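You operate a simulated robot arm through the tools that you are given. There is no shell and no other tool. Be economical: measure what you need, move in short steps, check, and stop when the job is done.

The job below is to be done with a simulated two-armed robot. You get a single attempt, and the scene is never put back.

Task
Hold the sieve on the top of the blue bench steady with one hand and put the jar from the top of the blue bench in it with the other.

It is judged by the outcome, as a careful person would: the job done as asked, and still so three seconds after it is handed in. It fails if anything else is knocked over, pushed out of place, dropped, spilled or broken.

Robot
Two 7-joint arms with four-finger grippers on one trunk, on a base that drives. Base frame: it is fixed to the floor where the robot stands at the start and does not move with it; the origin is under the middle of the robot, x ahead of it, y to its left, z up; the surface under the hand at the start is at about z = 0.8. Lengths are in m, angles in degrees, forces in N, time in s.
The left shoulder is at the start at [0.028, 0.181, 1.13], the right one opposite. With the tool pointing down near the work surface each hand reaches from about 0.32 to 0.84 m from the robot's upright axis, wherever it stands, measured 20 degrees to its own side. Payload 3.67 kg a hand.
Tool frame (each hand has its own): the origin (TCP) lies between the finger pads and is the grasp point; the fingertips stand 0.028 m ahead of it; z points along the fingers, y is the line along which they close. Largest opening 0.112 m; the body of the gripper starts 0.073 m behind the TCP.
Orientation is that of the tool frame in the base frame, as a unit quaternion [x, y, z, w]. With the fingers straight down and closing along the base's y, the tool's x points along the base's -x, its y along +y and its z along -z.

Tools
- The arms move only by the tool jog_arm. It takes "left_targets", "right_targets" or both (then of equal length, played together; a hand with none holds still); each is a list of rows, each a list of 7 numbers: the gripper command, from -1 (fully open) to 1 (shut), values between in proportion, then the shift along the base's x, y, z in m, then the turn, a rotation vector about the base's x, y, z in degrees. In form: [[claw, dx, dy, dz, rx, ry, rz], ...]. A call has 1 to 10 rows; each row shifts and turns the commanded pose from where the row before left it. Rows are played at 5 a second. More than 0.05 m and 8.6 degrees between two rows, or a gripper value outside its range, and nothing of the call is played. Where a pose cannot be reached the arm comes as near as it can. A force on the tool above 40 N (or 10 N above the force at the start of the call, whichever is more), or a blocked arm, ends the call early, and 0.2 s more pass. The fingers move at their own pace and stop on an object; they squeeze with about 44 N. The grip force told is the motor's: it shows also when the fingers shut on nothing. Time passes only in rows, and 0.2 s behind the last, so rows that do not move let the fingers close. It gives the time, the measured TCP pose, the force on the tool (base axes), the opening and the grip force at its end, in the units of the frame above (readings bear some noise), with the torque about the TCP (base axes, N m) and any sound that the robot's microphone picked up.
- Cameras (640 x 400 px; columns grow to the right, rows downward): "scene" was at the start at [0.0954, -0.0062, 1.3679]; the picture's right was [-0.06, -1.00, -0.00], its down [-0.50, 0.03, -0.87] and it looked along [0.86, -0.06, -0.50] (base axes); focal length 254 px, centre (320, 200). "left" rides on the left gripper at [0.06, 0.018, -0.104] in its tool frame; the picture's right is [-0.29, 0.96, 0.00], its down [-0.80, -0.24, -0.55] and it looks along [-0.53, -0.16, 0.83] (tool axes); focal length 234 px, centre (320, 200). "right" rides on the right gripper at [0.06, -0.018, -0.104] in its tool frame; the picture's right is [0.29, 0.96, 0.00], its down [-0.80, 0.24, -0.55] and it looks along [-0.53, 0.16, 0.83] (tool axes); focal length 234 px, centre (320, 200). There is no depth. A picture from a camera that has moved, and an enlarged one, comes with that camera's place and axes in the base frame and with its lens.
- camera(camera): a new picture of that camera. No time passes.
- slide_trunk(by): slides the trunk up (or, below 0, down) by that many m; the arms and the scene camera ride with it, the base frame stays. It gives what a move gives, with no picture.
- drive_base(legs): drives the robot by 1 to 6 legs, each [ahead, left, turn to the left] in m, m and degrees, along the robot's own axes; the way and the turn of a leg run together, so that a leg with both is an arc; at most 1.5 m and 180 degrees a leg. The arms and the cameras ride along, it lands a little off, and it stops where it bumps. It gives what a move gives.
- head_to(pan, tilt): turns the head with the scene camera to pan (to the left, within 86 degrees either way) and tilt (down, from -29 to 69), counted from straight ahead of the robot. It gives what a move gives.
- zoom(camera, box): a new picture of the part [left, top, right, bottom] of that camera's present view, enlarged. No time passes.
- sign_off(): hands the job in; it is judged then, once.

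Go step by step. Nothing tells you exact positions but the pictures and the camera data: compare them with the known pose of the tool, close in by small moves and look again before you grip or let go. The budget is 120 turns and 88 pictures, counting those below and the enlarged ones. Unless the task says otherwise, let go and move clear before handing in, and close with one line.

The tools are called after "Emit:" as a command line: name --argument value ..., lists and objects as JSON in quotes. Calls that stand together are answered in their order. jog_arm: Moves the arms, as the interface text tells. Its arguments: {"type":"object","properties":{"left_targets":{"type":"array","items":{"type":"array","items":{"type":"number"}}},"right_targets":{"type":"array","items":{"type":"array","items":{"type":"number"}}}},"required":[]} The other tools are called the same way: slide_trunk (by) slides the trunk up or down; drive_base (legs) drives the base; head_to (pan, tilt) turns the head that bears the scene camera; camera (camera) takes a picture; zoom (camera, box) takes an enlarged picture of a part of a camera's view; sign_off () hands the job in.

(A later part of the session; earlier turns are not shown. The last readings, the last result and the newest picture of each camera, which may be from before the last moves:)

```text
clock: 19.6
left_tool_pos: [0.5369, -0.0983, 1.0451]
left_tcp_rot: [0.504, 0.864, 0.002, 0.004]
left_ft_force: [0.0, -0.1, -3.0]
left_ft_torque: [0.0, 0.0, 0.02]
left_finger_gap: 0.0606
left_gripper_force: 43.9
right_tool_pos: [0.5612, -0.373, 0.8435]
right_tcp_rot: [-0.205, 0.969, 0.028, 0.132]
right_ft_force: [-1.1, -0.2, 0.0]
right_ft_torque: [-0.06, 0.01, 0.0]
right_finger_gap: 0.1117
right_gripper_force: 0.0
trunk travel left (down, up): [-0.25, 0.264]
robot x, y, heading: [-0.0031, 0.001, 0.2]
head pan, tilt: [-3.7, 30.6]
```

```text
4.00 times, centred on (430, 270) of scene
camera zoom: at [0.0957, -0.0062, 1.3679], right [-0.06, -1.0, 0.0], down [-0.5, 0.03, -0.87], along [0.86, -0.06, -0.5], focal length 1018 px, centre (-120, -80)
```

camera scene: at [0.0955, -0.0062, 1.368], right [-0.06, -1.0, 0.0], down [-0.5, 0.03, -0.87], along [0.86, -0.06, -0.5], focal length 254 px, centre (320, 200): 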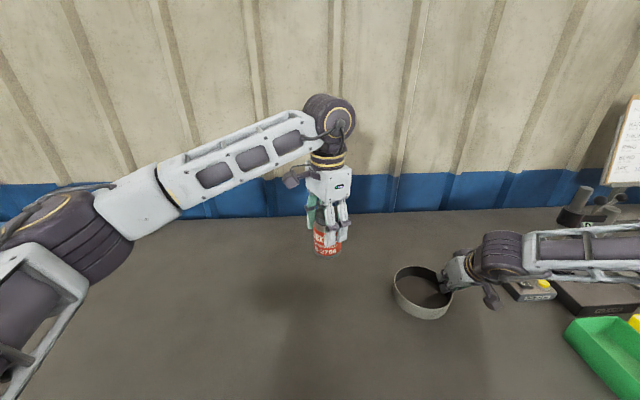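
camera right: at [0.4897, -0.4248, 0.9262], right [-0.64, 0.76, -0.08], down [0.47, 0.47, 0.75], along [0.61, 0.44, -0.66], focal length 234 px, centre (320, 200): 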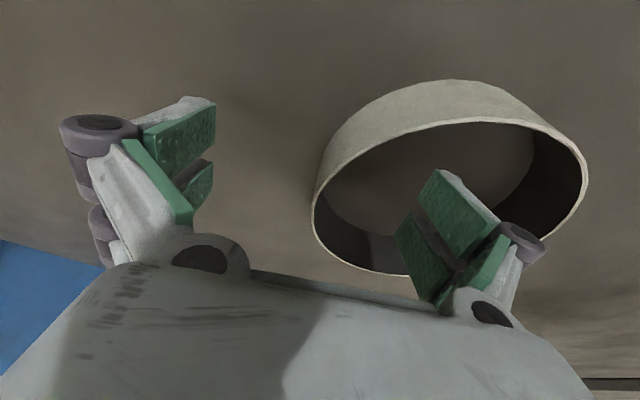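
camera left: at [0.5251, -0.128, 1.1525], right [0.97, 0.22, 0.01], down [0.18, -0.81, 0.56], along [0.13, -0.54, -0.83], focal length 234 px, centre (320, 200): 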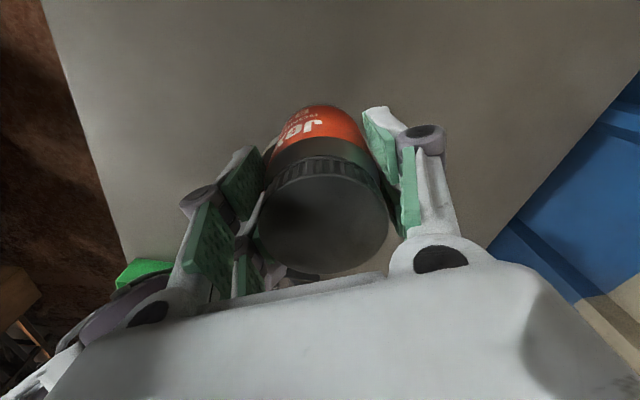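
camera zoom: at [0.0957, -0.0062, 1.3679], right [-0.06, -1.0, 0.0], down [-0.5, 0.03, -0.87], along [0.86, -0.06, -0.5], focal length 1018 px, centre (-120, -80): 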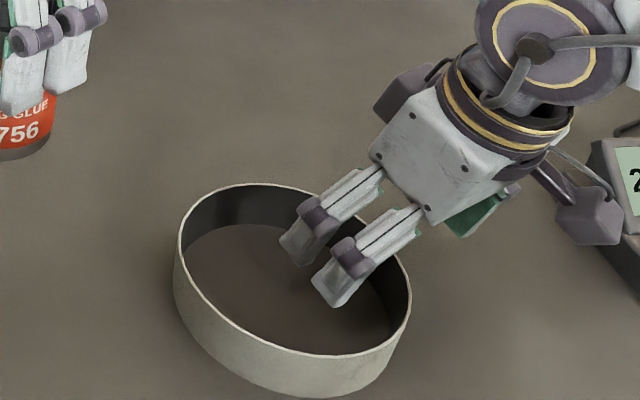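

The wall is centred between the jaws and the prongs are lower inside. Closing the right gripper gradually.

Emit:
jog_arm --right_targets '[[0, 0, 0, 0, 0, 0, 0], [0.5, 0, 0, 0, 0, 0, 0], [0.8, 0, 0, 0, 0, 0, 0], [1, 0, 0, 0, 0, 0, 0], [1, 0, 0, 0, 0, 0, 0], [1, 0, 0, 0, 0, 0, 0], [1, 0, 0, 0, 0, 0, 0], [1, 0, 0, 0, 0, 0, 0]]'

Emit:
camera --camera "right"

Emit:
zoom --camera "scene" --box '[370, 220, 490, 320]'

```text
clock: 21.4
left_tool_pos: [0.5368, -0.0988, 1.0459]
left_tcp_rot: [0.504, 0.864, 0.001, 0.004]
left_ft_force: [0.9, 0.3, -3.1]
left_ft_torque: [0.01, -0.01, 0.02]
left_finger_gap: 0.0605
left_gripper_force: 44.2
right_tool_pos: [0.5609, -0.3734, 0.843]
right_tcp_rot: [-0.206, 0.969, 0.028, 0.133]
right_ft_force: [-0.9, -0.6, 2.1]
right_ft_torque: [0.21, 0.31, 0.12]
right_finger_gap: 0.0132
right_gripper_force: 44.2
trunk travel left (down, up): [-0.25, 0.264]
robot x, y, heading: [-0.0012, 0.0002, -0.1]
head pan, tilt: [-3.7, 30.6]
```

```text
49 pictures are left
camera right: at [0.4897, -0.4248, 0.9263], right [-0.64, 0.76, -0.08], down [0.47, 0.47, 0.75], along [0.61, 0.44, -0.66], focal length 234 px, centre (320, 200)
```

right: 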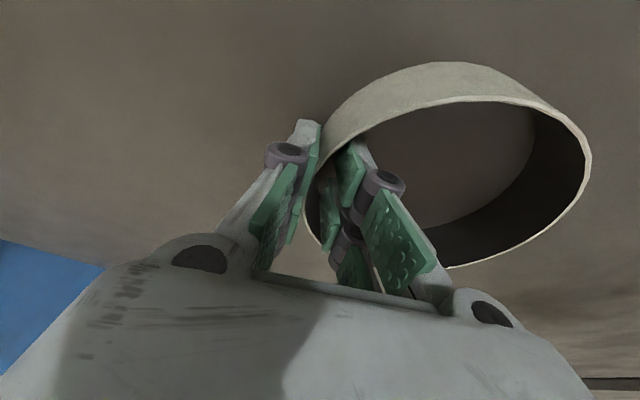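

```text
4.00 times, centred on (430, 270) of scene
camera zoom: at [0.0957, -0.0062, 1.3679], right [-0.06, -1.0, 0.0], down [-0.5, 0.03, -0.87], along [0.86, -0.06, -0.5], focal length 1018 px, centre (-120, -80)
```

zoom: 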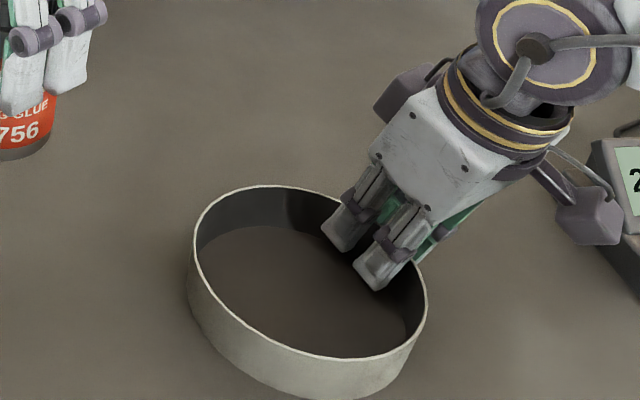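

The grip is now firm, with low side load and both prongs on the wall; the sieve centre is about (0.535, -0.314). I'll bring the jar over towards (0.525, -0.287), stopping short to check clearance.

Emit:
jog_arm --left_targets '[[1, -0.003, -0.035, 0, 0, 0, 0], [1, -0.003, -0.035, 0, 0, 0, 0], [1, -0.003, -0.035, 0, 0, 0, 0], [1, -0.003, -0.035, 0, 0, 0, 0], [1, 0, 0, 0, 0, 0, 0]]'

Emit:
camera --camera "scene"

Emit:
zoom --camera "scene" --box '[340, 140, 500, 320]'

Emit:
camera --camera "left"

```text
clock: 22.6
left_tool_pos: [0.5284, -0.2252, 1.048]
left_tcp_rot: [0.504, 0.864, 0.003, 0.005]
left_ft_force: [0.2, -0.2, -3.4]
left_ft_torque: [0.0, -0.01, 0.0]
left_finger_gap: 0.0605
left_gripper_force: 44.6
left hand out of reach, approached as far as the arm can: row 4
right_tool_pos: [0.5614, -0.3735, 0.843]
right_tcp_rot: [-0.206, 0.969, 0.028, 0.133]
right_ft_force: [1.0, -0.5, 2.5]
right_ft_torque: [0.27, 0.32, 0.09]
right_finger_gap: 0.0133
right_gripper_force: 44.4
trunk travel left (down, up): [-0.25, 0.264]
robot x, y, heading: [-0.0001, 0.0015, 0.1]
head pan, tilt: [-3.7, 30.6]
```

```text
47 pictures are left
camera scene: at [0.0956, -0.0063, 1.3679], right [-0.06, -1.0, 0.0], down [-0.5, 0.03, -0.87], along [0.86, -0.06, -0.5], focal length 254 px, centre (320, 200)
```

scene: 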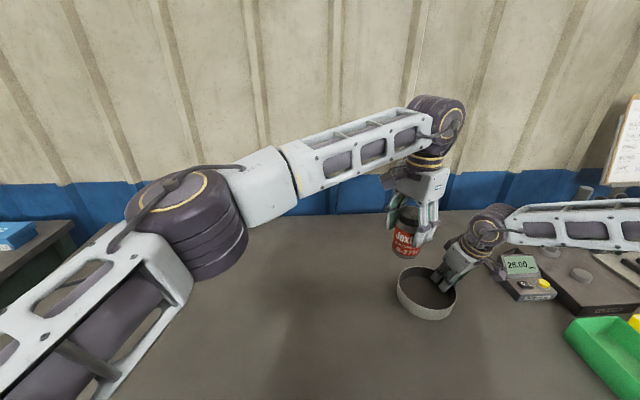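

```text
2.22 times, centred on (420, 230) of scene
camera zoom: at [0.0956, -0.0063, 1.3679], right [-0.06, -1.0, 0.0], down [-0.5, 0.03, -0.87], along [0.86, -0.06, -0.5], focal length 566 px, centre (98, 133)
```

zoom: 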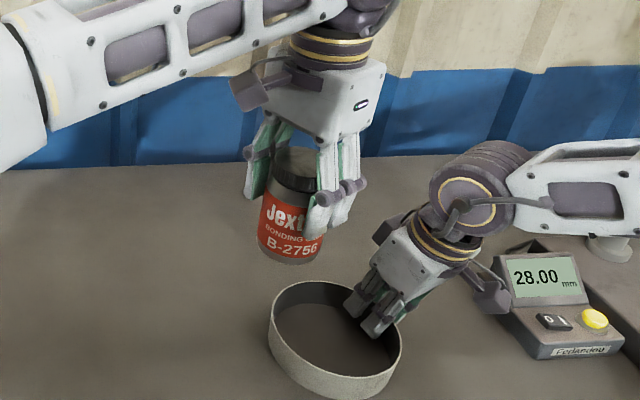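

```text
45 pictures are left
camera left: at [0.5144, -0.1661, 1.1513], right [0.98, 0.22, 0.01], down [0.18, -0.81, 0.56], along [0.13, -0.54, -0.83], focal length 234 px, centre (320, 200)
```

left: 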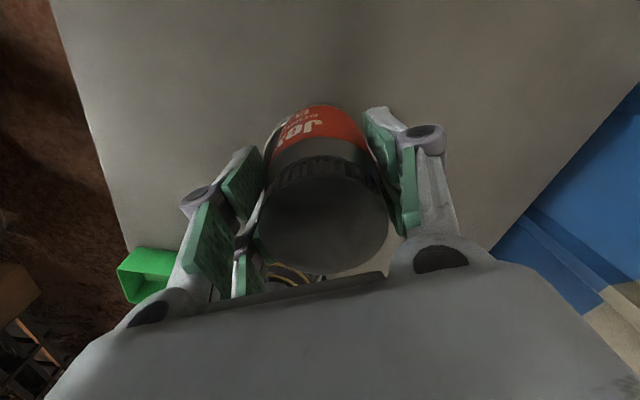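

The left arm hits a limit at this yaw. I'll ease the yaw back by about 10° and continue slowly.

Emit:
jog_arm --left_targets '[[1, 0, 0, 0, 0, 0, 5], [1, 0, -0.015, 0, 0, 0, 5], [1, -0.001, -0.02, 0, 0, 0, 0], [1, -0.001, -0.02, 0, 0, 0, 0], [1, 0, 0, 0, 0, 0, 0]]'

Emit:
zoom --camera "scene" --box '[340, 140, 500, 320]'

```text
clock: 23.8
left_tool_pos: [0.5289, -0.2509, 1.0468]
left_tcp_rot: [0.427, 0.904, 0.003, 0.005]
left_ft_force: [0.7, 0.1, -3.4]
left_ft_torque: [0.0, 0.04, 0.0]
left_finger_gap: 0.0607
left_gripper_force: 44.0
left hand out of reach, approached as far as the arm can: row 3, 4
right_tool_pos: [0.5618, -0.373, 0.8431]
right_tcp_rot: [-0.205, 0.969, 0.028, 0.133]
right_ft_force: [-0.5, -0.1, 1.7]
right_ft_torque: [0.18, 0.23, -0.01]
right_finger_gap: 0.0132
right_gripper_force: 43.9
trunk travel left (down, up): [-0.25, 0.264]
robot x, y, heading: [0.0007, -0.0009, 0.2]
head pan, tilt: [-3.7, 30.6]
```

```text
2.22 times, centred on (420, 230) of scene
camera zoom: at [0.0957, -0.0062, 1.3679], right [-0.06, -1.0, 0.0], down [-0.5, 0.03, -0.87], along [0.86, -0.06, -0.5], focal length 566 px, centre (98, 133)
```

zoom: 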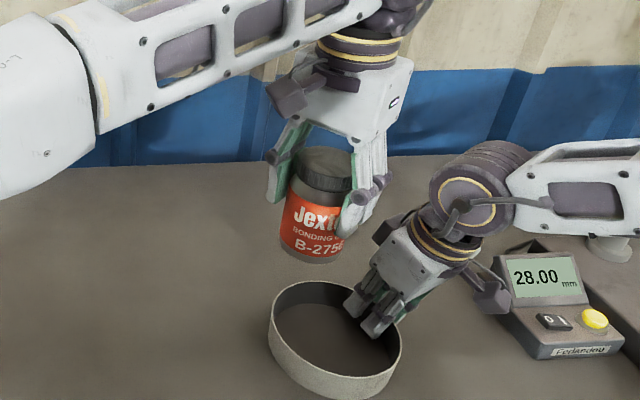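

The left arm can't cross any further: it stops at y≈-0.25. I'll release the sieve, raise both hands and shift the base right by about 0.13 m, which brings the sieve within reach of both hands.

Emit:
jog_arm --left_targets '[[1, 0, 0.04, 0, 0, 0, 0], [1, 0, 0.04, 0, 0, 0, 0], [1, 0, 0.04, 0, 0, 0, 0], [1, 0, 0.04, 0, 0, 0, 0], [1, 0, 0.02, 0, 0, 0, 0], [1, 0, 0, 0, 0, 0, 0]]' --right_targets '[[0.6, 0, 0, 0, 0, 0, 0], [0.2, 0, 0, 0, 0, 0, 0], [-0.4, 0, 0, 0, 0, 0, 0], [-0.7, 0, 0, 0, 0, 0, 0], [-0.7, 0, 0, 0.02, 0, 0, 0], [-0.7, 0, 0, 0.03, 0, 0, 0]]'

Emit:
camera --camera "scene"

```text
clock: 25.2
left_tool_pos: [0.5274, -0.0709, 1.0447]
left_tcp_rot: [0.426, 0.905, 0.002, 0.005]
left_ft_force: [-0.8, -0.1, -2.9]
left_ft_torque: [-0.03, 0.01, 0.03]
left_finger_gap: 0.0605
left_gripper_force: 43.7
right_tool_pos: [0.561, -0.3723, 0.8925]
right_tcp_rot: [-0.207, 0.969, 0.029, 0.132]
right_ft_force: [0.3, -0.5, -0.9]
right_ft_torque: [0.01, 0.01, 0.0]
right_finger_gap: 0.0952
right_gripper_force: 0.0
trunk travel left (down, up): [-0.25, 0.264]
robot x, y, heading: [0.0012, 0.0008, 0.1]
head pan, tilt: [-3.7, 30.6]
```

```text
43 pictures are left
camera scene: at [0.0956, -0.0062, 1.3679], right [-0.06, -1.0, 0.0], down [-0.5, 0.03, -0.87], along [0.86, -0.06, -0.5], focal length 254 px, centre (320, 200)
```

scene: 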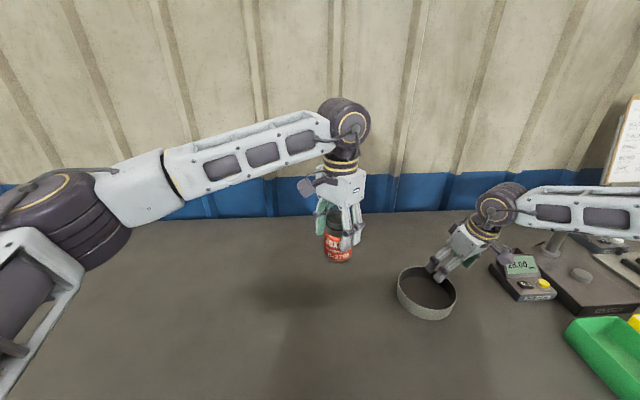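

The sieve stands undisturbed. I'll raise and retract the right hand before driving.

Emit:
jog_arm --left_targets '[[1, 0, 0, 0.01, 0, 0, 0], [1, 0, 0.02, 0.01, 0, 0, 0], [1, 0, 0.02, 0.01, 0, 0, 0], [1, 0, 0.02, 0.01, 0, 0, 0], [1, 0, 0.02, 0.01, 0, 0, 0], [1, 0, 0.02, 0, 0, 0, 0]]' --right_targets '[[-0.7, 0, 0, 0.04, 0, 0, 0], [-0.7, 0, 0, 0.04, 0, 0, 0], [-0.7, 0, 0, 0.04, 0, 0, 0], [-0.7, -0.03, 0.01, 0.04, 0, 0, 0], [-0.7, -0.03, 0.01, 0.04, 0, 0, 0], [-0.7, -0.03, 0.01, 0, 0, 0, 0]]'

Emit:
drive_base --legs '[[0, -0.13, 0]]'

Emit:
camera --camera "scene"

```text
refused: row 4 steps farther than a row can; nothing moved
```

```text
clock: 25.9
left_tool_pos: [0.5301, -0.0711, 1.0423]
left_tcp_rot: [0.426, 0.905, 0.001, 0.002]
left_ft_force: [0.3, -0.8, -3.3]
left_ft_torque: [0.04, 0.0, 0.03]
left_finger_gap: 0.0608
left_gripper_force: 43.7
right_tool_pos: [0.5618, -0.3727, 0.8916]
right_tcp_rot: [-0.206, 0.97, 0.028, 0.13]
right_ft_force: [-0.7, 1.3, -0.1]
right_ft_torque: [-0.01, -0.02, -0.01]
right_finger_gap: 0.0954
right_gripper_force: 0.0
trunk travel left (down, up): [-0.25, 0.264]
robot x, y, heading: [-0.0044, 0.0009, -0.2]
head pan, tilt: [-3.7, 30.6]
stopped in leg 1: the robot was blocked; the commanded pose is now the measured one
```

```text
42 pictures are left
camera scene: at [0.0984, -0.0062, 1.3674], right [-0.06, -1.0, 0.0], down [-0.5, 0.03, -0.86], along [0.86, -0.06, -0.5], focal length 254 px, centre (320, 200)
```

scene: 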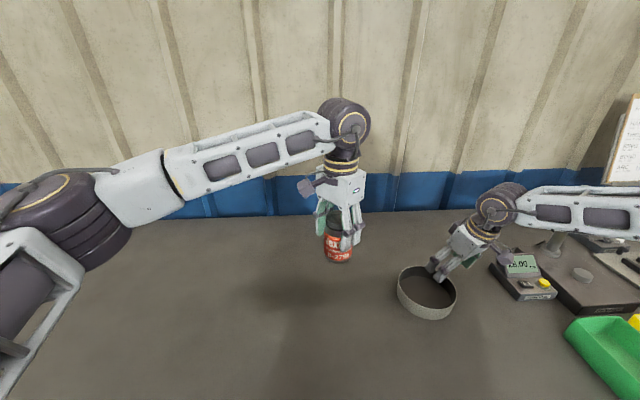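

The arm move was refused and the drive was blocked straight away; nothing shifted. I'll redo the raise with legal steps, then look at what blocks the base on the right.

Emit:
jog_arm --left_targets '[[1, 0, 0, 0.01, 0, 0, 0], [1, 0, 0.02, 0.01, 0, 0, 0], [1, 0, 0.02, 0.01, 0, 0, 0], [1, 0, 0.02, 0.01, 0, 0, 0], [1, 0, 0.02, 0, 0, 0, 0], [1, 0, 0.02, 0, 0, 0, 0]]' --right_targets '[[-0.7, 0, 0, 0.04, 0, 0, 0], [-0.7, 0, 0, 0.04, 0, 0, 0], [-0.7, 0, 0, 0.04, 0, 0, 0], [-0.7, -0.03, 0.01, 0.03, 0, 0, 0], [-0.7, -0.03, 0.01, 0.03, 0, 0, 0], [-0.7, -0.03, 0.01, 0, 0, 0, 0]]'

Emit:
head_to --pan -75 --tilt 60

Emit:
camera --camera "scene"

```text
clock: 27.3
left_tool_pos: [0.5283, 0.0276, 1.0826]
left_tcp_rot: [0.427, 0.904, 0.001, 0.003]
left_ft_force: [-0.6, 0.4, -3.3]
left_ft_torque: [-0.01, 0.01, 0.0]
left_finger_gap: 0.0607
left_gripper_force: 44.0
right_tool_pos: [0.4688, -0.34, 1.071]
right_tcp_rot: [-0.206, 0.969, 0.028, 0.13]
right_ft_force: [-0.9, -0.5, -0.1]
right_ft_torque: [0.01, 0.01, -0.01]
right_finger_gap: 0.0951
right_gripper_force: 0.1
trunk travel left (down, up): [-0.25, 0.264]
robot x, y, heading: [-0.0, -0.0017, -0.1]
head pan, tilt: [-3.7, 30.6]
```

```text
clock: 28.7
left_tool_pos: [0.5293, 0.0286, 1.0836]
left_tcp_rot: [0.426, 0.905, 0.002, 0.004]
left_ft_force: [0.8, 0.2, -3.0]
left_ft_torque: [0.02, 0.04, -0.03]
left_finger_gap: 0.0604
left_gripper_force: 43.6
right_tool_pos: [0.468, -0.3411, 1.0713]
right_tcp_rot: [-0.205, 0.969, 0.028, 0.131]
right_ft_force: [-0.1, -0.4, 0.1]
right_ft_torque: [-0.01, -0.02, 0.03]
right_finger_gap: 0.0952
right_gripper_force: 0.1
trunk travel left (down, up): [-0.25, 0.264]
robot x, y, heading: [-0.0023, -0.0024, 0.2]
head pan, tilt: [-75.0, 60.0]
```

```text
41 pictures are left
camera scene: at [0.0249, -0.0648, 1.326], right [-0.97, -0.26, -0.01], down [-0.22, 0.84, -0.5], along [0.14, -0.48, -0.86], focal length 254 px, centre (320, 200)
```

scene: 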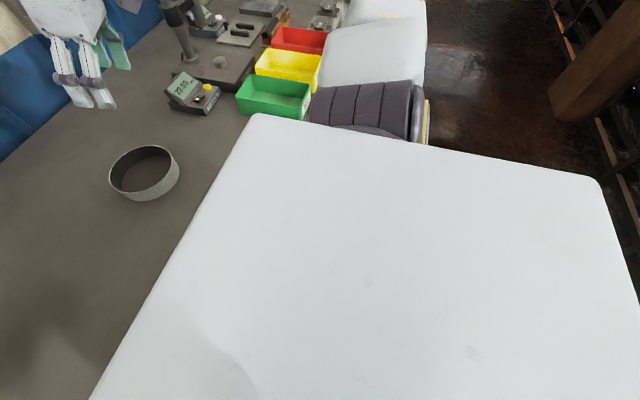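

The floor to the right looks clear, so the base is probably touching the bench front. I'll back off 5 cm and then shift right.

Emit:
drive_base --legs '[[-0.05, 0, 0], [0, -0.13, 0]]'

Emit:
camera --camera "scene"

```text
clock: 30.5
left_tool_pos: [0.487, -0.1081, 1.0787]
left_tcp_rot: [0.429, 0.903, 0.0, -0.001]
left_ft_force: [0.2, -0.6, -2.8]
left_ft_torque: [0.04, 0.04, -0.01]
left_finger_gap: 0.0606
left_gripper_force: 43.9
right_tool_pos: [0.4248, -0.4771, 1.0665]
right_tcp_rot: [-0.202, 0.971, 0.03, 0.127]
right_ft_force: [0.8, 0.1, -0.2]
right_ft_torque: [-0.01, -0.01, 0.02]
right_finger_gap: 0.095
right_gripper_force: 0.1
trunk travel left (down, up): [-0.25, 0.264]
robot x, y, heading: [-0.0503, -0.1355, -0.4]
head pan, tilt: [-75.0, 60.0]
```

```text
40 pictures are left
camera scene: at [-0.0144, -0.1988, 1.3256], right [-0.97, -0.25, 0.0], down [-0.22, 0.84, -0.5], along [0.13, -0.48, -0.87], focal length 254 px, centre (320, 200)
```

scene: 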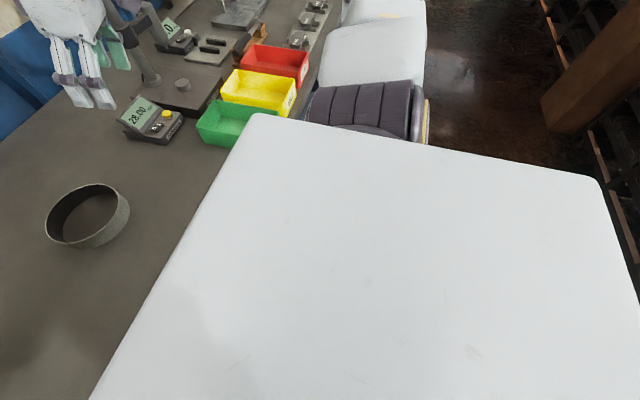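

The base moved as planned. I'll turn the head to the sieve for a good view.

Emit:
head_to --pan -15 --tilt 42

Emit:
camera --camera "scene"

Emit:
camera --camera "left"

Emit:
camera --camera "right"

```text
clock: 31.8
left_tool_pos: [0.4864, -0.1081, 1.0785]
left_tcp_rot: [0.428, 0.904, -0.001, -0.001]
left_ft_force: [0.4, 0.0, -2.3]
left_ft_torque: [0.01, 0.02, 0.0]
left_finger_gap: 0.0607
left_gripper_force: 44.1
right_tool_pos: [0.4236, -0.4771, 1.0662]
right_tcp_rot: [-0.202, 0.971, 0.03, 0.128]
right_ft_force: [0.4, 0.0, 0.7]
right_ft_torque: [-0.01, 0.02, 0.01]
right_finger_gap: 0.0952
right_gripper_force: 0.1
trunk travel left (down, up): [-0.25, 0.264]
robot x, y, heading: [-0.0512, -0.1355, -0.4]
head pan, tilt: [-15.0, 42.0]
```

```text
39 pictures are left
camera scene: at [0.0484, -0.1564, 1.3494], right [-0.27, -0.96, 0.0], down [-0.65, 0.18, -0.74], along [0.72, -0.2, -0.67], focal length 254 px, centre (320, 200)
```

scene: 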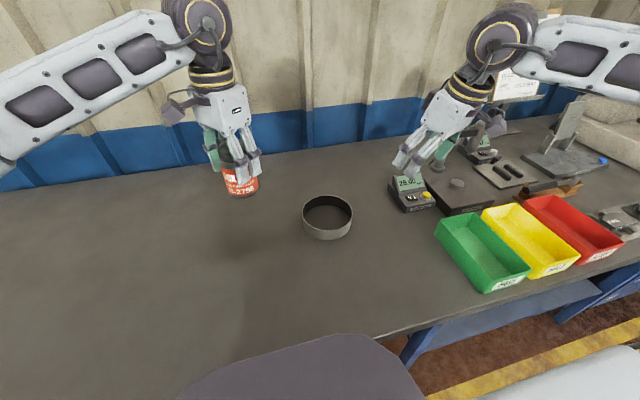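

```text
38 pictures are left
camera left: at [0.4634, -0.0512, 1.1825], right [0.92, 0.38, 0.0], down [0.32, -0.77, 0.55], along [0.21, -0.51, -0.83], focal length 234 px, centre (320, 200)
```

left: 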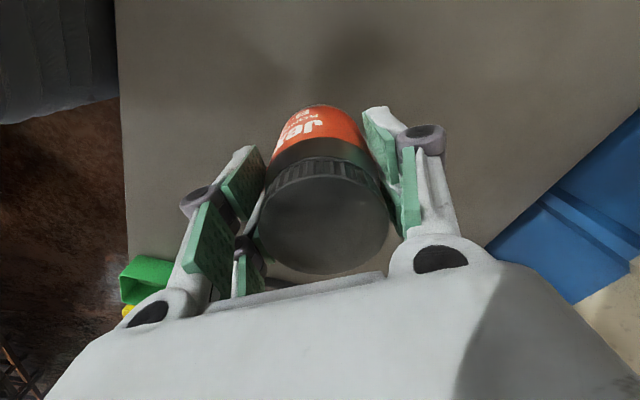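

```text
37 pictures are left
camera right: at [0.3539, -0.5281, 1.1506], right [-0.64, 0.77, -0.07], down [0.48, 0.47, 0.74], along [0.6, 0.44, -0.67], focal length 234 px, centre (320, 200)
```

right: 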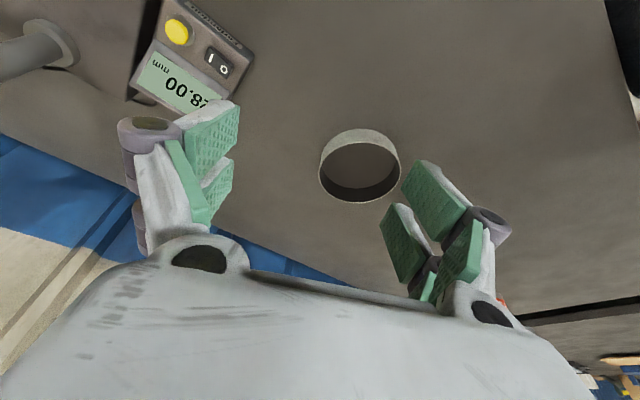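

The sieve is at about (0.535, -0.316), and the earlier right-hand grip pose should fit it exactly. I'll bring the right hand back above that pose.

Emit:
jog_arm --right_targets '[[-0.9, 0.0275, 0.0208, -0.015, 0, 0, 0], [-0.9, 0.0275, 0.0208, -0.015, 0, 0, 0], [-0.9, 0.0275, 0.0208, -0.015, 0, 0, 0], [-0.9, 0.0275, 0.0208, -0.015, 0, 0, 0], [-0.9, 0.0275, 0.0208, -0.015, 0, 0, 0], [-0.9, 0, 0, -0.04, 0, 0, 0], [-0.9, 0, 0, -0.04, 0, 0, 0], [-0.9, 0, 0, 0, 0, 0, 0]]'

Emit:
camera --camera "right"

Emit:
zoom --camera "scene" --box '[270, 130, 430, 250]'

```text
clock: 33.6
left_tool_pos: [0.4865, -0.1086, 1.0787]
left_tcp_rot: [0.429, 0.903, 0.0, 0.0]
left_ft_force: [0.3, 0.8, -3.6]
left_ft_torque: [0.03, 0.02, 0.0]
left_finger_gap: 0.0605
left_gripper_force: 44.1
right_tool_pos: [0.5595, -0.3735, 0.9124]
right_tcp_rot: [-0.202, 0.971, 0.03, 0.127]
right_ft_force: [-0.5, 0.0, 0.7]
right_ft_torque: [0.0, 0.0, -0.03]
right_finger_gap: 0.1063
right_gripper_force: 0.0
trunk travel left (down, up): [-0.25, 0.264]
robot x, y, heading: [-0.0536, -0.1355, -0.3]
head pan, tilt: [-15.0, 42.0]
```

```text
36 pictures are left
camera right: at [0.4897, -0.4243, 0.9954], right [-0.64, 0.77, -0.07], down [0.48, 0.47, 0.74], along [0.6, 0.44, -0.67], focal length 234 px, centre (320, 200)
```

right: 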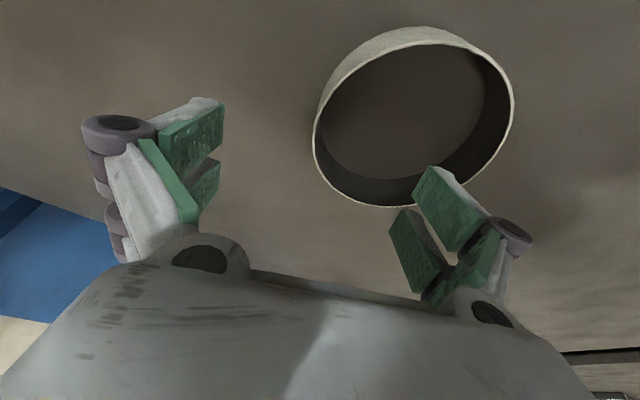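

```text
3.33 times, centred on (350, 190) of scene
camera zoom: at [0.048, -0.1562, 1.3495], right [-0.26, -0.96, 0.0], down [-0.65, 0.18, -0.74], along [0.72, -0.2, -0.67], focal length 848 px, centre (220, 233)
```

zoom: 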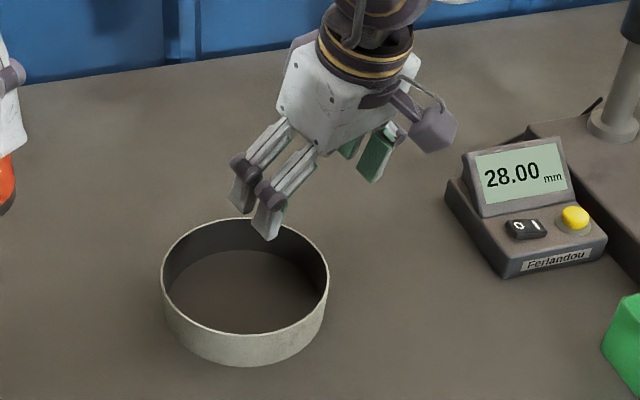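

It's lined up over the same rim point. Descending to z≈0.843.

Emit:
jog_arm --right_targets '[[-0.9, 0.001, 0, -0.025, 0, 0, 0], [-0.9, 0, 0, -0.025, 0, 0, 0], [-0.9, 0, 0, -0.019, 0, 0, 0], [-0.9, 0, 0, 0, 0, 0, 0]]'

Emit:
camera --camera "right"

Emit:
zoom --camera "scene" --box '[270, 130, 430, 250]'

```text
clock: 34.6
left_tool_pos: [0.4868, -0.1074, 1.0792]
left_tcp_rot: [0.429, 0.903, 0.0, 0.0]
left_ft_force: [-0.4, -0.9, -2.7]
left_ft_torque: [-0.03, -0.02, -0.02]
left_finger_gap: 0.0605
left_gripper_force: 44.3
right_tool_pos: [0.5626, -0.3722, 0.845]
right_tcp_rot: [-0.203, 0.971, 0.029, 0.127]
right_ft_force: [0.7, 0.0, -0.2]
right_ft_torque: [0.0, 0.01, 0.01]
right_finger_gap: 0.1063
right_gripper_force: 0.2
trunk travel left (down, up): [-0.25, 0.264]
robot x, y, heading: [-0.0543, -0.1312, -0.6]
head pan, tilt: [-15.0, 42.0]
```

```text
34 pictures are left
camera right: at [0.4911, -0.4233, 0.9282], right [-0.64, 0.77, -0.07], down [0.48, 0.47, 0.74], along [0.6, 0.44, -0.67], focal length 234 px, centre (320, 200)
```

right: 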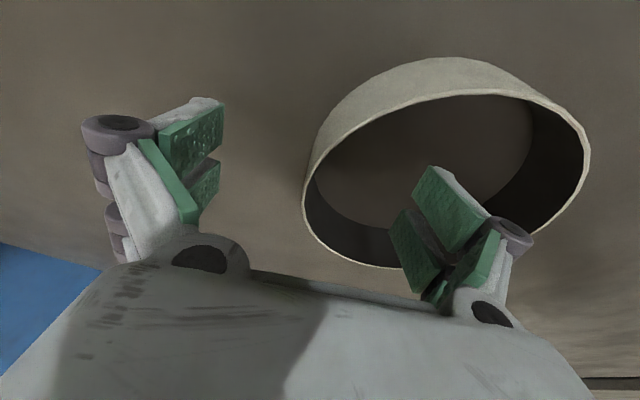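

```text
3.33 times, centred on (350, 190) of scene
camera zoom: at [0.0482, -0.1563, 1.3495], right [-0.26, -0.96, 0.0], down [-0.65, 0.18, -0.74], along [0.72, -0.2, -0.67], focal length 848 px, centre (220, 233)
```

zoom: 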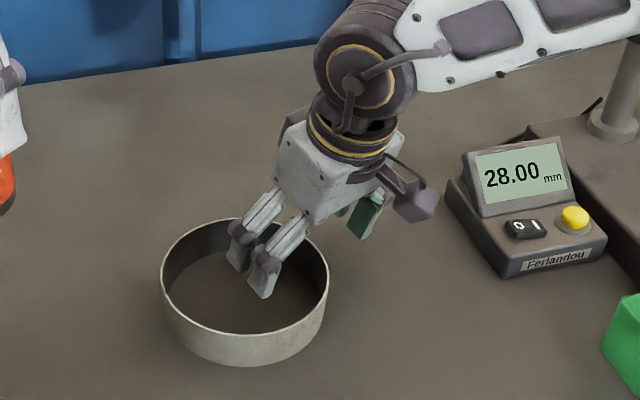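

The wall sits where it was gripped last time. Closing.

Emit:
jog_arm --right_targets '[[0, 0, 0, 0, 0, 0, 0], [0.5, 0, 0, 0, 0, 0, 0], [0.8, 0, 0, 0, 0, 0, 0], [1, 0, 0, 0, 0, 0, 0], [1, 0, 0, 0, 0, 0, 0], [1, 0, 0, 0, 0, 0, 0], [1, 0, 0, 0, 0, 0, 0]]'

Emit:
zoom --camera "scene" --box '[270, 130, 430, 250]'

```text
clock: 36.2
left_tool_pos: [0.4861, -0.1088, 1.0781]
left_tcp_rot: [0.429, 0.903, 0.0, 0.0]
left_ft_force: [0.4, -0.5, -2.3]
left_ft_torque: [0.03, 0.0, 0.0]
left_finger_gap: 0.0605
left_gripper_force: 43.5
right_tool_pos: [0.5613, -0.3716, 0.8449]
right_tcp_rot: [-0.202, 0.971, 0.029, 0.128]
right_ft_force: [-0.7, 0.4, 1.0]
right_ft_torque: [0.28, 0.15, 0.04]
right_finger_gap: 0.0127
right_gripper_force: 43.7
trunk travel left (down, up): [-0.25, 0.264]
robot x, y, heading: [-0.0518, -0.1327, -0.5]
head pan, tilt: [-15.0, 42.0]
```

```text
3.33 times, centred on (350, 190) of scene
camera zoom: at [0.0484, -0.1563, 1.3495], right [-0.26, -0.96, 0.0], down [-0.65, 0.18, -0.74], along [0.72, -0.2, -0.67], focal length 848 px, centre (220, 233)
```

zoom: 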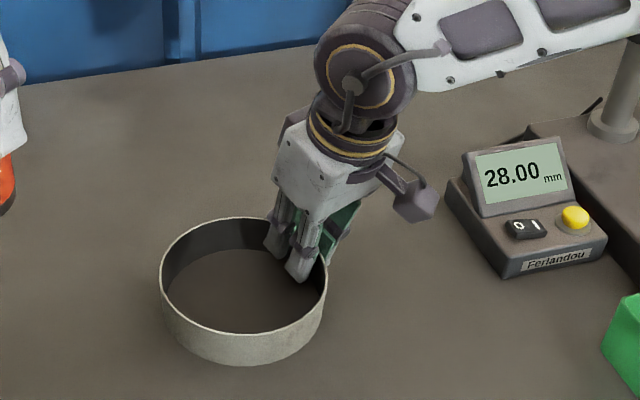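

The sieve is held firmly and didn't move, with its centre near (0.538, -0.314). Now I bring the jar beside it with a bit more yaw, still high.

Emit:
jog_arm --left_targets '[[1, 0.01, -0.03, 0, 0, 0, -3], [1, 0.01, -0.03, 0, 0, 0, -3], [1, 0.01, -0.03, -0.005, 0, 0, -3], [1, 0.01, -0.03, -0.005, 0, 0, 0], [1, 0, -0.02, 0, 0, 0, 0], [1, 0, 0, 0, 0, 0, 0]]'

Emit:
camera --camera "scene"

Emit:
zoom --camera "scene" --box '[250, 80, 430, 250]'

```text
clock: 37.6
left_tool_pos: [0.5172, -0.2325, 1.0619]
left_tcp_rot: [0.499, 0.867, 0.001, 0.0]
left_ft_force: [-0.5, 0.4, -2.5]
left_ft_torque: [0.0, 0.0, -0.04]
left_finger_gap: 0.0606
left_gripper_force: 43.5
left hand out of reach, approached as far as the arm can: row 4
right_tool_pos: [0.5614, -0.3713, 0.8436]
right_tcp_rot: [-0.202, 0.971, 0.029, 0.127]
right_ft_force: [0.9, -1.2, 2.5]
right_ft_torque: [0.31, 0.23, -0.02]
right_finger_gap: 0.0126
right_gripper_force: 44.5
trunk travel left (down, up): [-0.25, 0.264]
robot x, y, heading: [-0.0506, -0.1324, -0.3]
head pan, tilt: [-15.0, 42.0]
```

```text
31 pictures are left
camera scene: at [0.0484, -0.1558, 1.3495], right [-0.26, -0.96, 0.0], down [-0.65, 0.18, -0.74], along [0.72, -0.2, -0.67], focal length 254 px, centre (320, 200)
```

scene: 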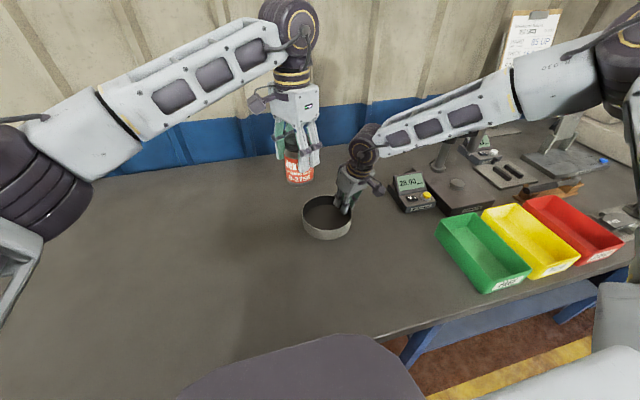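

```text
2.35 times, centred on (340, 165) of scene
camera zoom: at [0.0484, -0.1558, 1.3495], right [-0.26, -0.96, 0.0], down [-0.65, 0.18, -0.74], along [0.72, -0.2, -0.67], focal length 599 px, centre (273, 282)
```

zoom: 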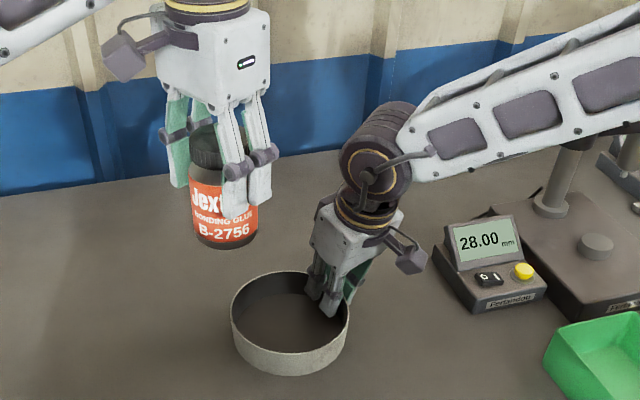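

The left hand is near its yaw limit at -60°, so I'll back off 5° and move over to (0.527, -0.290), still high, then check the gap to the right hand.

Emit:
jog_arm --left_targets '[[1, 0, 0, 0, 0, 0, 5], [1, 0.003, -0.015, 0, 0, 0, 0], [1, 0.003, -0.015, 0, 0, 0, 0], [1, 0.003, -0.015, 0, 0, 0, 0], [1, 0.001, -0.0125, 0, 0, 0, 0], [1, 0, 0, 0, 0, 0, 0]]'

Emit:
zoom --camera "scene" --box '[250, 80, 430, 250]'

Emit:
camera --camera "right"

```text
clock: 39.0
left_tool_pos: [0.5273, -0.291, 1.0616]
left_tcp_rot: [0.461, 0.888, 0.0, 0.0]
left_ft_force: [0.2, 0.3, -2.9]
left_ft_torque: [0.0, 0.0, 0.01]
left_finger_gap: 0.0607
left_gripper_force: 43.9
right_tool_pos: [0.5609, -0.3726, 0.8443]
right_tcp_rot: [-0.202, 0.971, 0.029, 0.126]
right_ft_force: [-0.6, 0.4, 1.3]
right_ft_torque: [0.22, 0.22, 0.04]
right_finger_gap: 0.0125
right_gripper_force: 44.1
trunk travel left (down, up): [-0.25, 0.264]
robot x, y, heading: [-0.054, -0.1345, -0.4]
head pan, tilt: [-15.0, 42.0]
```

```text
2.35 times, centred on (340, 165) of scene
camera zoom: at [0.0484, -0.1563, 1.3495], right [-0.26, -0.96, 0.0], down [-0.65, 0.18, -0.74], along [0.72, -0.2, -0.67], focal length 599 px, centre (273, 282)
```

zoom: 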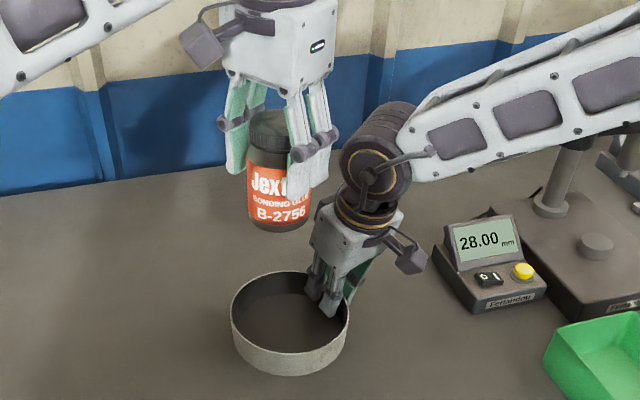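

```text
28 pictures are left
camera right: at [0.4911, -0.4234, 0.9282], right [-0.64, 0.77, -0.07], down [0.48, 0.47, 0.74], along [0.6, 0.44, -0.67], focal length 234 px, centre (320, 200)
```

right: 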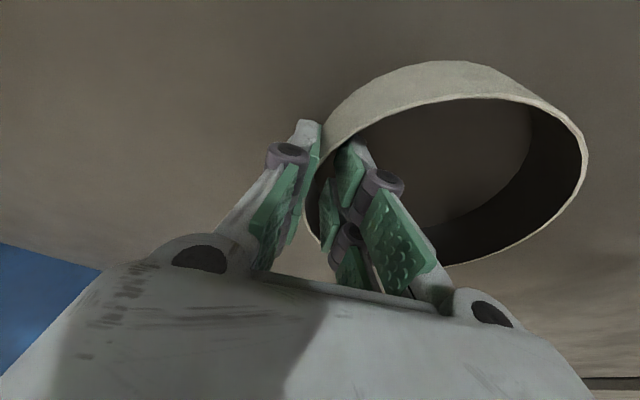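

The jar is over the open half of the sieve, clear of the right hand. Descending in steps, first to just above the rim.

Emit:
jog_arm --left_targets '[[1, 0, 0, -0.025, 0, 0, 0], [1, 0, 0, -0.025, 0, 0, 0], [1, 0, 0, -0.025, 0, 0, 0], [1, 0, 0, -0.025, 0, 0, 0], [1, 0, 0, -0.02, 0, 0, 0], [1, 0, 0, 0, 0, 0, 0]]'

Emit:
zoom --camera "scene" --box '[270, 110, 410, 250]'

Emit:
camera --camera "right"

```text
clock: 40.4
left_tool_pos: [0.5272, -0.2928, 0.9428]
left_tcp_rot: [0.461, 0.888, 0.0, 0.0]
left_ft_force: [0.3, -0.5, -3.5]
left_ft_torque: [-0.01, 0.03, 0.05]
left_finger_gap: 0.0606
left_gripper_force: 43.7
right_tool_pos: [0.5613, -0.3722, 0.8448]
right_tcp_rot: [-0.202, 0.971, 0.03, 0.127]
right_ft_force: [-0.5, -0.4, 1.8]
right_ft_torque: [0.18, 0.29, 0.13]
right_finger_gap: 0.0123
right_gripper_force: 43.7
trunk travel left (down, up): [-0.25, 0.264]
robot x, y, heading: [-0.0547, -0.1359, -0.1]
head pan, tilt: [-15.0, 42.0]
```

```text
2.86 times, centred on (340, 180) of scene
camera zoom: at [0.0484, -0.1566, 1.3495], right [-0.26, -0.96, 0.0], down [-0.65, 0.18, -0.74], along [0.72, -0.2, -0.67], focal length 727 px, centre (263, 257)
```

zoom: 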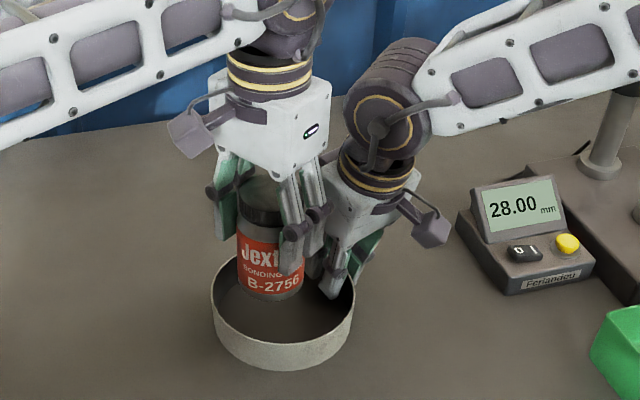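

```text
26 pictures are left
camera right: at [0.491, -0.4234, 0.9282], right [-0.64, 0.77, -0.07], down [0.48, 0.47, 0.74], along [0.6, 0.44, -0.67], focal length 234 px, centre (320, 200)
```

right: 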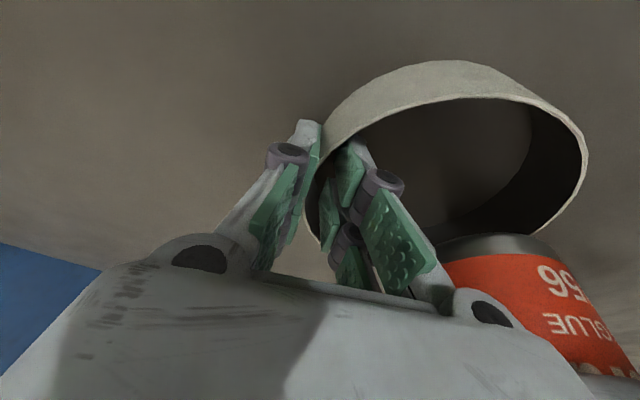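

The jar is inside the outline of the rim, with roughly 2 cm free to the left. I'll nudge it 6 mm away from the right hand and keep descending.

Emit:
jog_arm --left_targets '[[1, -0.001, 0.006, 0, 0, 0, 0], [1, 0, 0, -0.015, 0, 0, 0], [1, 0, 0, -0.015, 0, 0, 0], [1, 0, 0, -0.012, 0, 0, 0], [1, 0, 0, 0, 0, 0, 0]]'

Emit:
zoom --camera "scene" --box '[280, 140, 380, 250]'

Emit:
camera --camera "right"

```text
clock: 41.6
left_tool_pos: [0.5279, -0.2864, 0.9027]
left_tcp_rot: [0.46, 0.888, -0.001, -0.001]
left_ft_force: [0.2, -0.3, -3.1]
left_ft_torque: [0.01, 0.0, 0.01]
left_finger_gap: 0.0603
left_gripper_force: 43.7
right_tool_pos: [0.5613, -0.3726, 0.844]
right_tcp_rot: [-0.202, 0.971, 0.029, 0.127]
right_ft_force: [0.5, -0.1, 1.3]
right_ft_torque: [0.22, 0.3, 0.07]
right_finger_gap: 0.0122
right_gripper_force: 44.1
trunk travel left (down, up): [-0.25, 0.264]
robot x, y, heading: [-0.0524, -0.1326, -0.1]
head pan, tilt: [-15.0, 42.0]
```

```text
3.64 times, centred on (330, 195) of scene
camera zoom: at [0.0484, -0.1565, 1.3495], right [-0.26, -0.96, 0.0], down [-0.65, 0.18, -0.74], along [0.72, -0.2, -0.67], focal length 926 px, centre (284, 218)
```

zoom: 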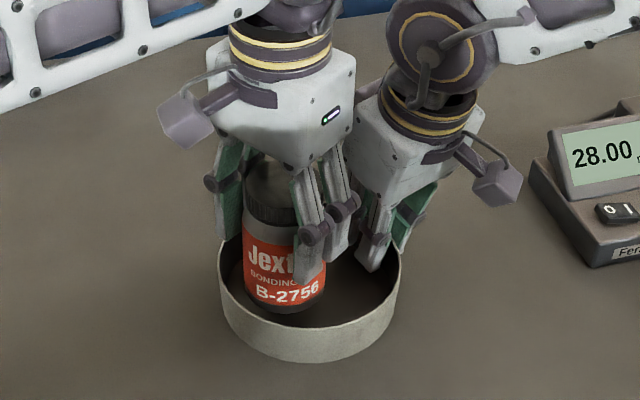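

```text
24 pictures are left
camera right: at [0.491, -0.4233, 0.9282], right [-0.64, 0.77, -0.07], down [0.48, 0.47, 0.74], along [0.6, 0.44, -0.67], focal length 234 px, centre (320, 200)
```

right: 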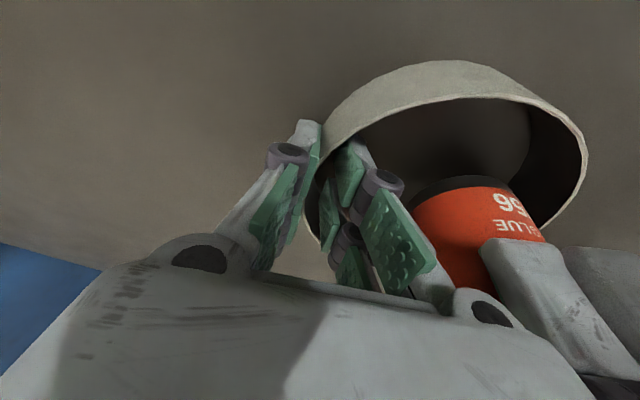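

The jar is inside the ring and the forces are quiet. Lowering the last stretch to the sieve floor.

Emit:
jog_arm --left_targets '[[1, 0, 0, -0.008, 0, 0, 0], [1, 0, 0, -0.008, 0, 0, 0], [1, 0, 0, -0.005, 0, 0, 0], [1, 0, 0, 0, 0, 0, 0]]'

Emit:
zoom --camera "scene" --box '[280, 140, 380, 250]'

```text
clock: 42.6
left_tool_pos: [0.527, -0.2875, 0.8807]
left_tcp_rot: [0.46, 0.888, 0.0, 0.0]
left_ft_force: [0.5, -0.9, -2.9]
left_ft_torque: [-0.03, 0.0, 0.02]
left_finger_gap: 0.0607
left_gripper_force: 43.9
right_tool_pos: [0.561, -0.3724, 0.8436]
right_tcp_rot: [-0.202, 0.971, 0.029, 0.128]
right_ft_force: [-0.7, -0.3, 2.2]
right_ft_torque: [0.16, 0.33, 0.04]
right_finger_gap: 0.0123
right_gripper_force: 43.6
trunk travel left (down, up): [-0.25, 0.264]
robot x, y, heading: [-0.0484, -0.1316, -0.2]
head pan, tilt: [-15.0, 42.0]
```

```text
3.64 times, centred on (330, 195) of scene
camera zoom: at [0.0484, -0.1565, 1.3495], right [-0.26, -0.96, 0.0], down [-0.65, 0.18, -0.74], along [0.72, -0.2, -0.67], focal length 926 px, centre (284, 218)
```

zoom: 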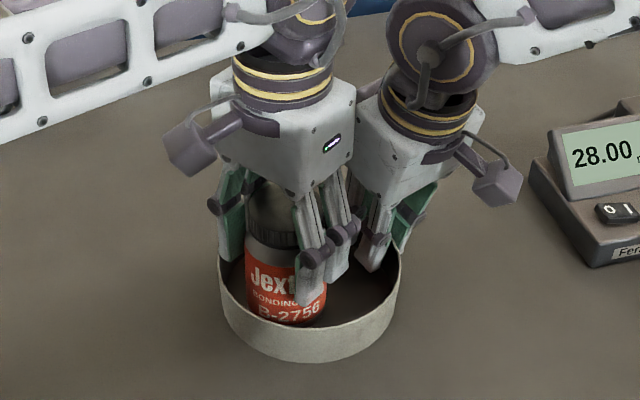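

Still no contact (force -2.9 N). I'll lower in 1.5 mm steps.

Emit:
jog_arm --left_targets '[[1, 0, 0, -0.0015, 0, 0, 0], [1, 0, 0, -0.0015, 0, 0, 0], [1, 0, 0, 0, 0, 0, 0]]'

```text
clock: 43.4
left_tool_pos: [0.5284, -0.286, 0.8801]
left_tcp_rot: [0.46, 0.888, 0.0, 0.001]
left_ft_force: [-4.7, 1.3, 11.6]
left_ft_torque: [-0.07, -0.04, -0.03]
left_finger_gap: 0.0606
left_gripper_force: 43.8
right_tool_pos: [0.5608, -0.3731, 0.844]
right_tcp_rot: [-0.203, 0.971, 0.03, 0.126]
right_ft_force: [5.2, -1.3, -4.0]
right_ft_torque: [-0.14, 0.51, -0.31]
right_finger_gap: 0.0123
right_gripper_force: 44.4
trunk travel left (down, up): [-0.25, 0.264]
robot x, y, heading: [-0.0512, -0.133, -0.4]
head pan, tilt: [-15.0, 42.0]
```

The jar has touched the sieve floor: 15 N up at a bottom height of about 0.804. Before releasing I'll ease up 1 mm and check the view.

Emit:
jog_arm --left_targets '[[1, 0, 0, 0.0012, 0, 0, 0], [1, 0, 0, 0, 0, 0, 0]]'

Emit:
camera --camera "right"

Emit:
zoom --camera "scene" --box '[290, 160, 370, 250]'

```text
clock: 44.0
left_tool_pos: [0.5282, -0.286, 0.8798]
left_tcp_rot: [0.46, 0.888, -0.001, 0.0]
left_ft_force: [-6.1, -0.2, 13.0]
left_ft_torque: [-0.14, 0.02, -0.08]
left_finger_gap: 0.0607
left_gripper_force: 43.8
right_tool_pos: [0.5605, -0.3715, 0.8443]
right_tcp_rot: [-0.203, 0.971, 0.029, 0.127]
right_ft_force: [7.1, -1.3, -5.0]
right_ft_torque: [-0.18, 0.4, -0.45]
right_finger_gap: 0.0122
right_gripper_force: 43.8
trunk travel left (down, up): [-0.25, 0.264]
robot x, y, heading: [-0.057, -0.1321, -0.3]
head pan, tilt: [-15.0, 42.0]
```

```text
22 pictures are left
camera right: at [0.4907, -0.4236, 0.9283], right [-0.64, 0.77, -0.07], down [0.48, 0.47, 0.74], along [0.6, 0.44, -0.67], focal length 234 px, centre (320, 200)
```

right: 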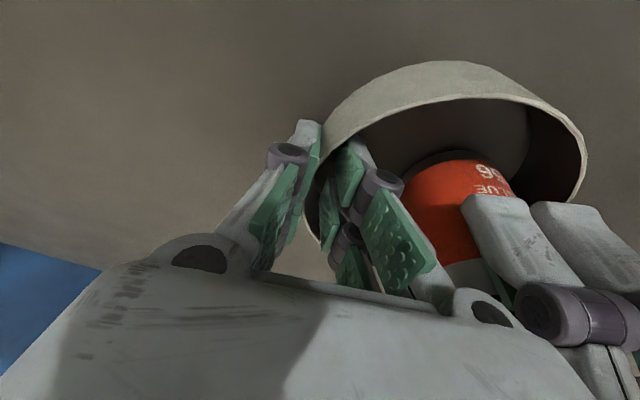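

```text
4.44 times, centred on (330, 205) of scene
camera zoom: at [0.0478, -0.1565, 1.3495], right [-0.26, -0.96, 0.0], down [-0.65, 0.18, -0.74], along [0.72, -0.2, -0.67], focal length 1131 px, centre (276, 178)
```

zoom: 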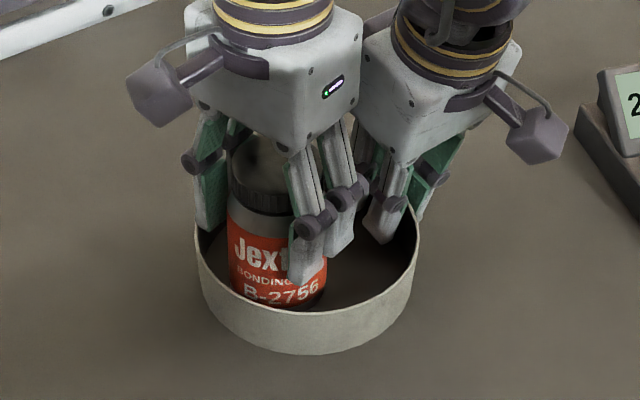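

The jar is standing on the sieve floor. I'll open the left fingers just a little, since the right hand is close by, and watch the forces.

Emit:
jog_arm --left_targets '[[-0.1, 0, 0, 0, 0, 0, 0], [-0.18, 0, 0, 0, 0, 0, 0], [-0.27, 0, 0, 0, 0, 0, 0], [-0.27, 0, 0, 0, 0, 0, 0]]'

Emit:
zoom --camera "scene" --box '[290, 160, 370, 250]'

Emit:
camera --camera "left"

```text
clock: 45.0
left_tool_pos: [0.5272, -0.2854, 0.8792]
left_tcp_rot: [0.46, 0.888, -0.001, 0.0]
left_ft_force: [0.8, 0.1, 0.7]
left_ft_torque: [0.04, 0.02, 0.01]
left_finger_gap: 0.071
left_gripper_force: 0.0
right_tool_pos: [0.561, -0.3727, 0.8428]
right_tcp_rot: [-0.201, 0.971, 0.028, 0.127]
right_ft_force: [-1.0, 0.9, 3.0]
right_ft_torque: [0.3, 0.47, 0.09]
right_finger_gap: 0.0119
right_gripper_force: 43.4
trunk travel left (down, up): [-0.25, 0.264]
robot x, y, heading: [-0.0534, -0.1339, 0.0]
head pan, tilt: [-15.0, 42.0]
```

```text
4.44 times, centred on (330, 205) of scene
camera zoom: at [0.048, -0.1564, 1.3495], right [-0.26, -0.96, 0.0], down [-0.65, 0.18, -0.74], along [0.72, -0.2, -0.67], focal length 1131 px, centre (276, 178)
```

zoom: 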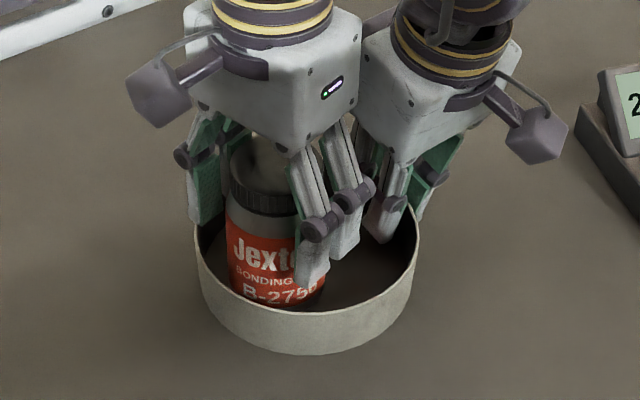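

```text
19 pictures are left
camera left: at [0.5088, -0.2273, 0.983], right [0.95, 0.32, 0.0], down [0.26, -0.79, 0.55], along [0.18, -0.53, -0.83], focal length 234 px, centre (320, 200)
```

left: 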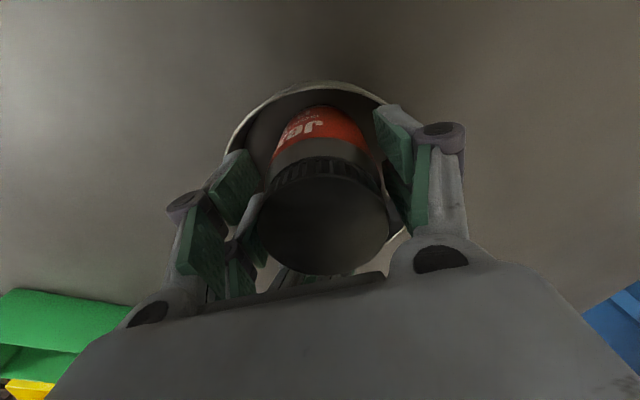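

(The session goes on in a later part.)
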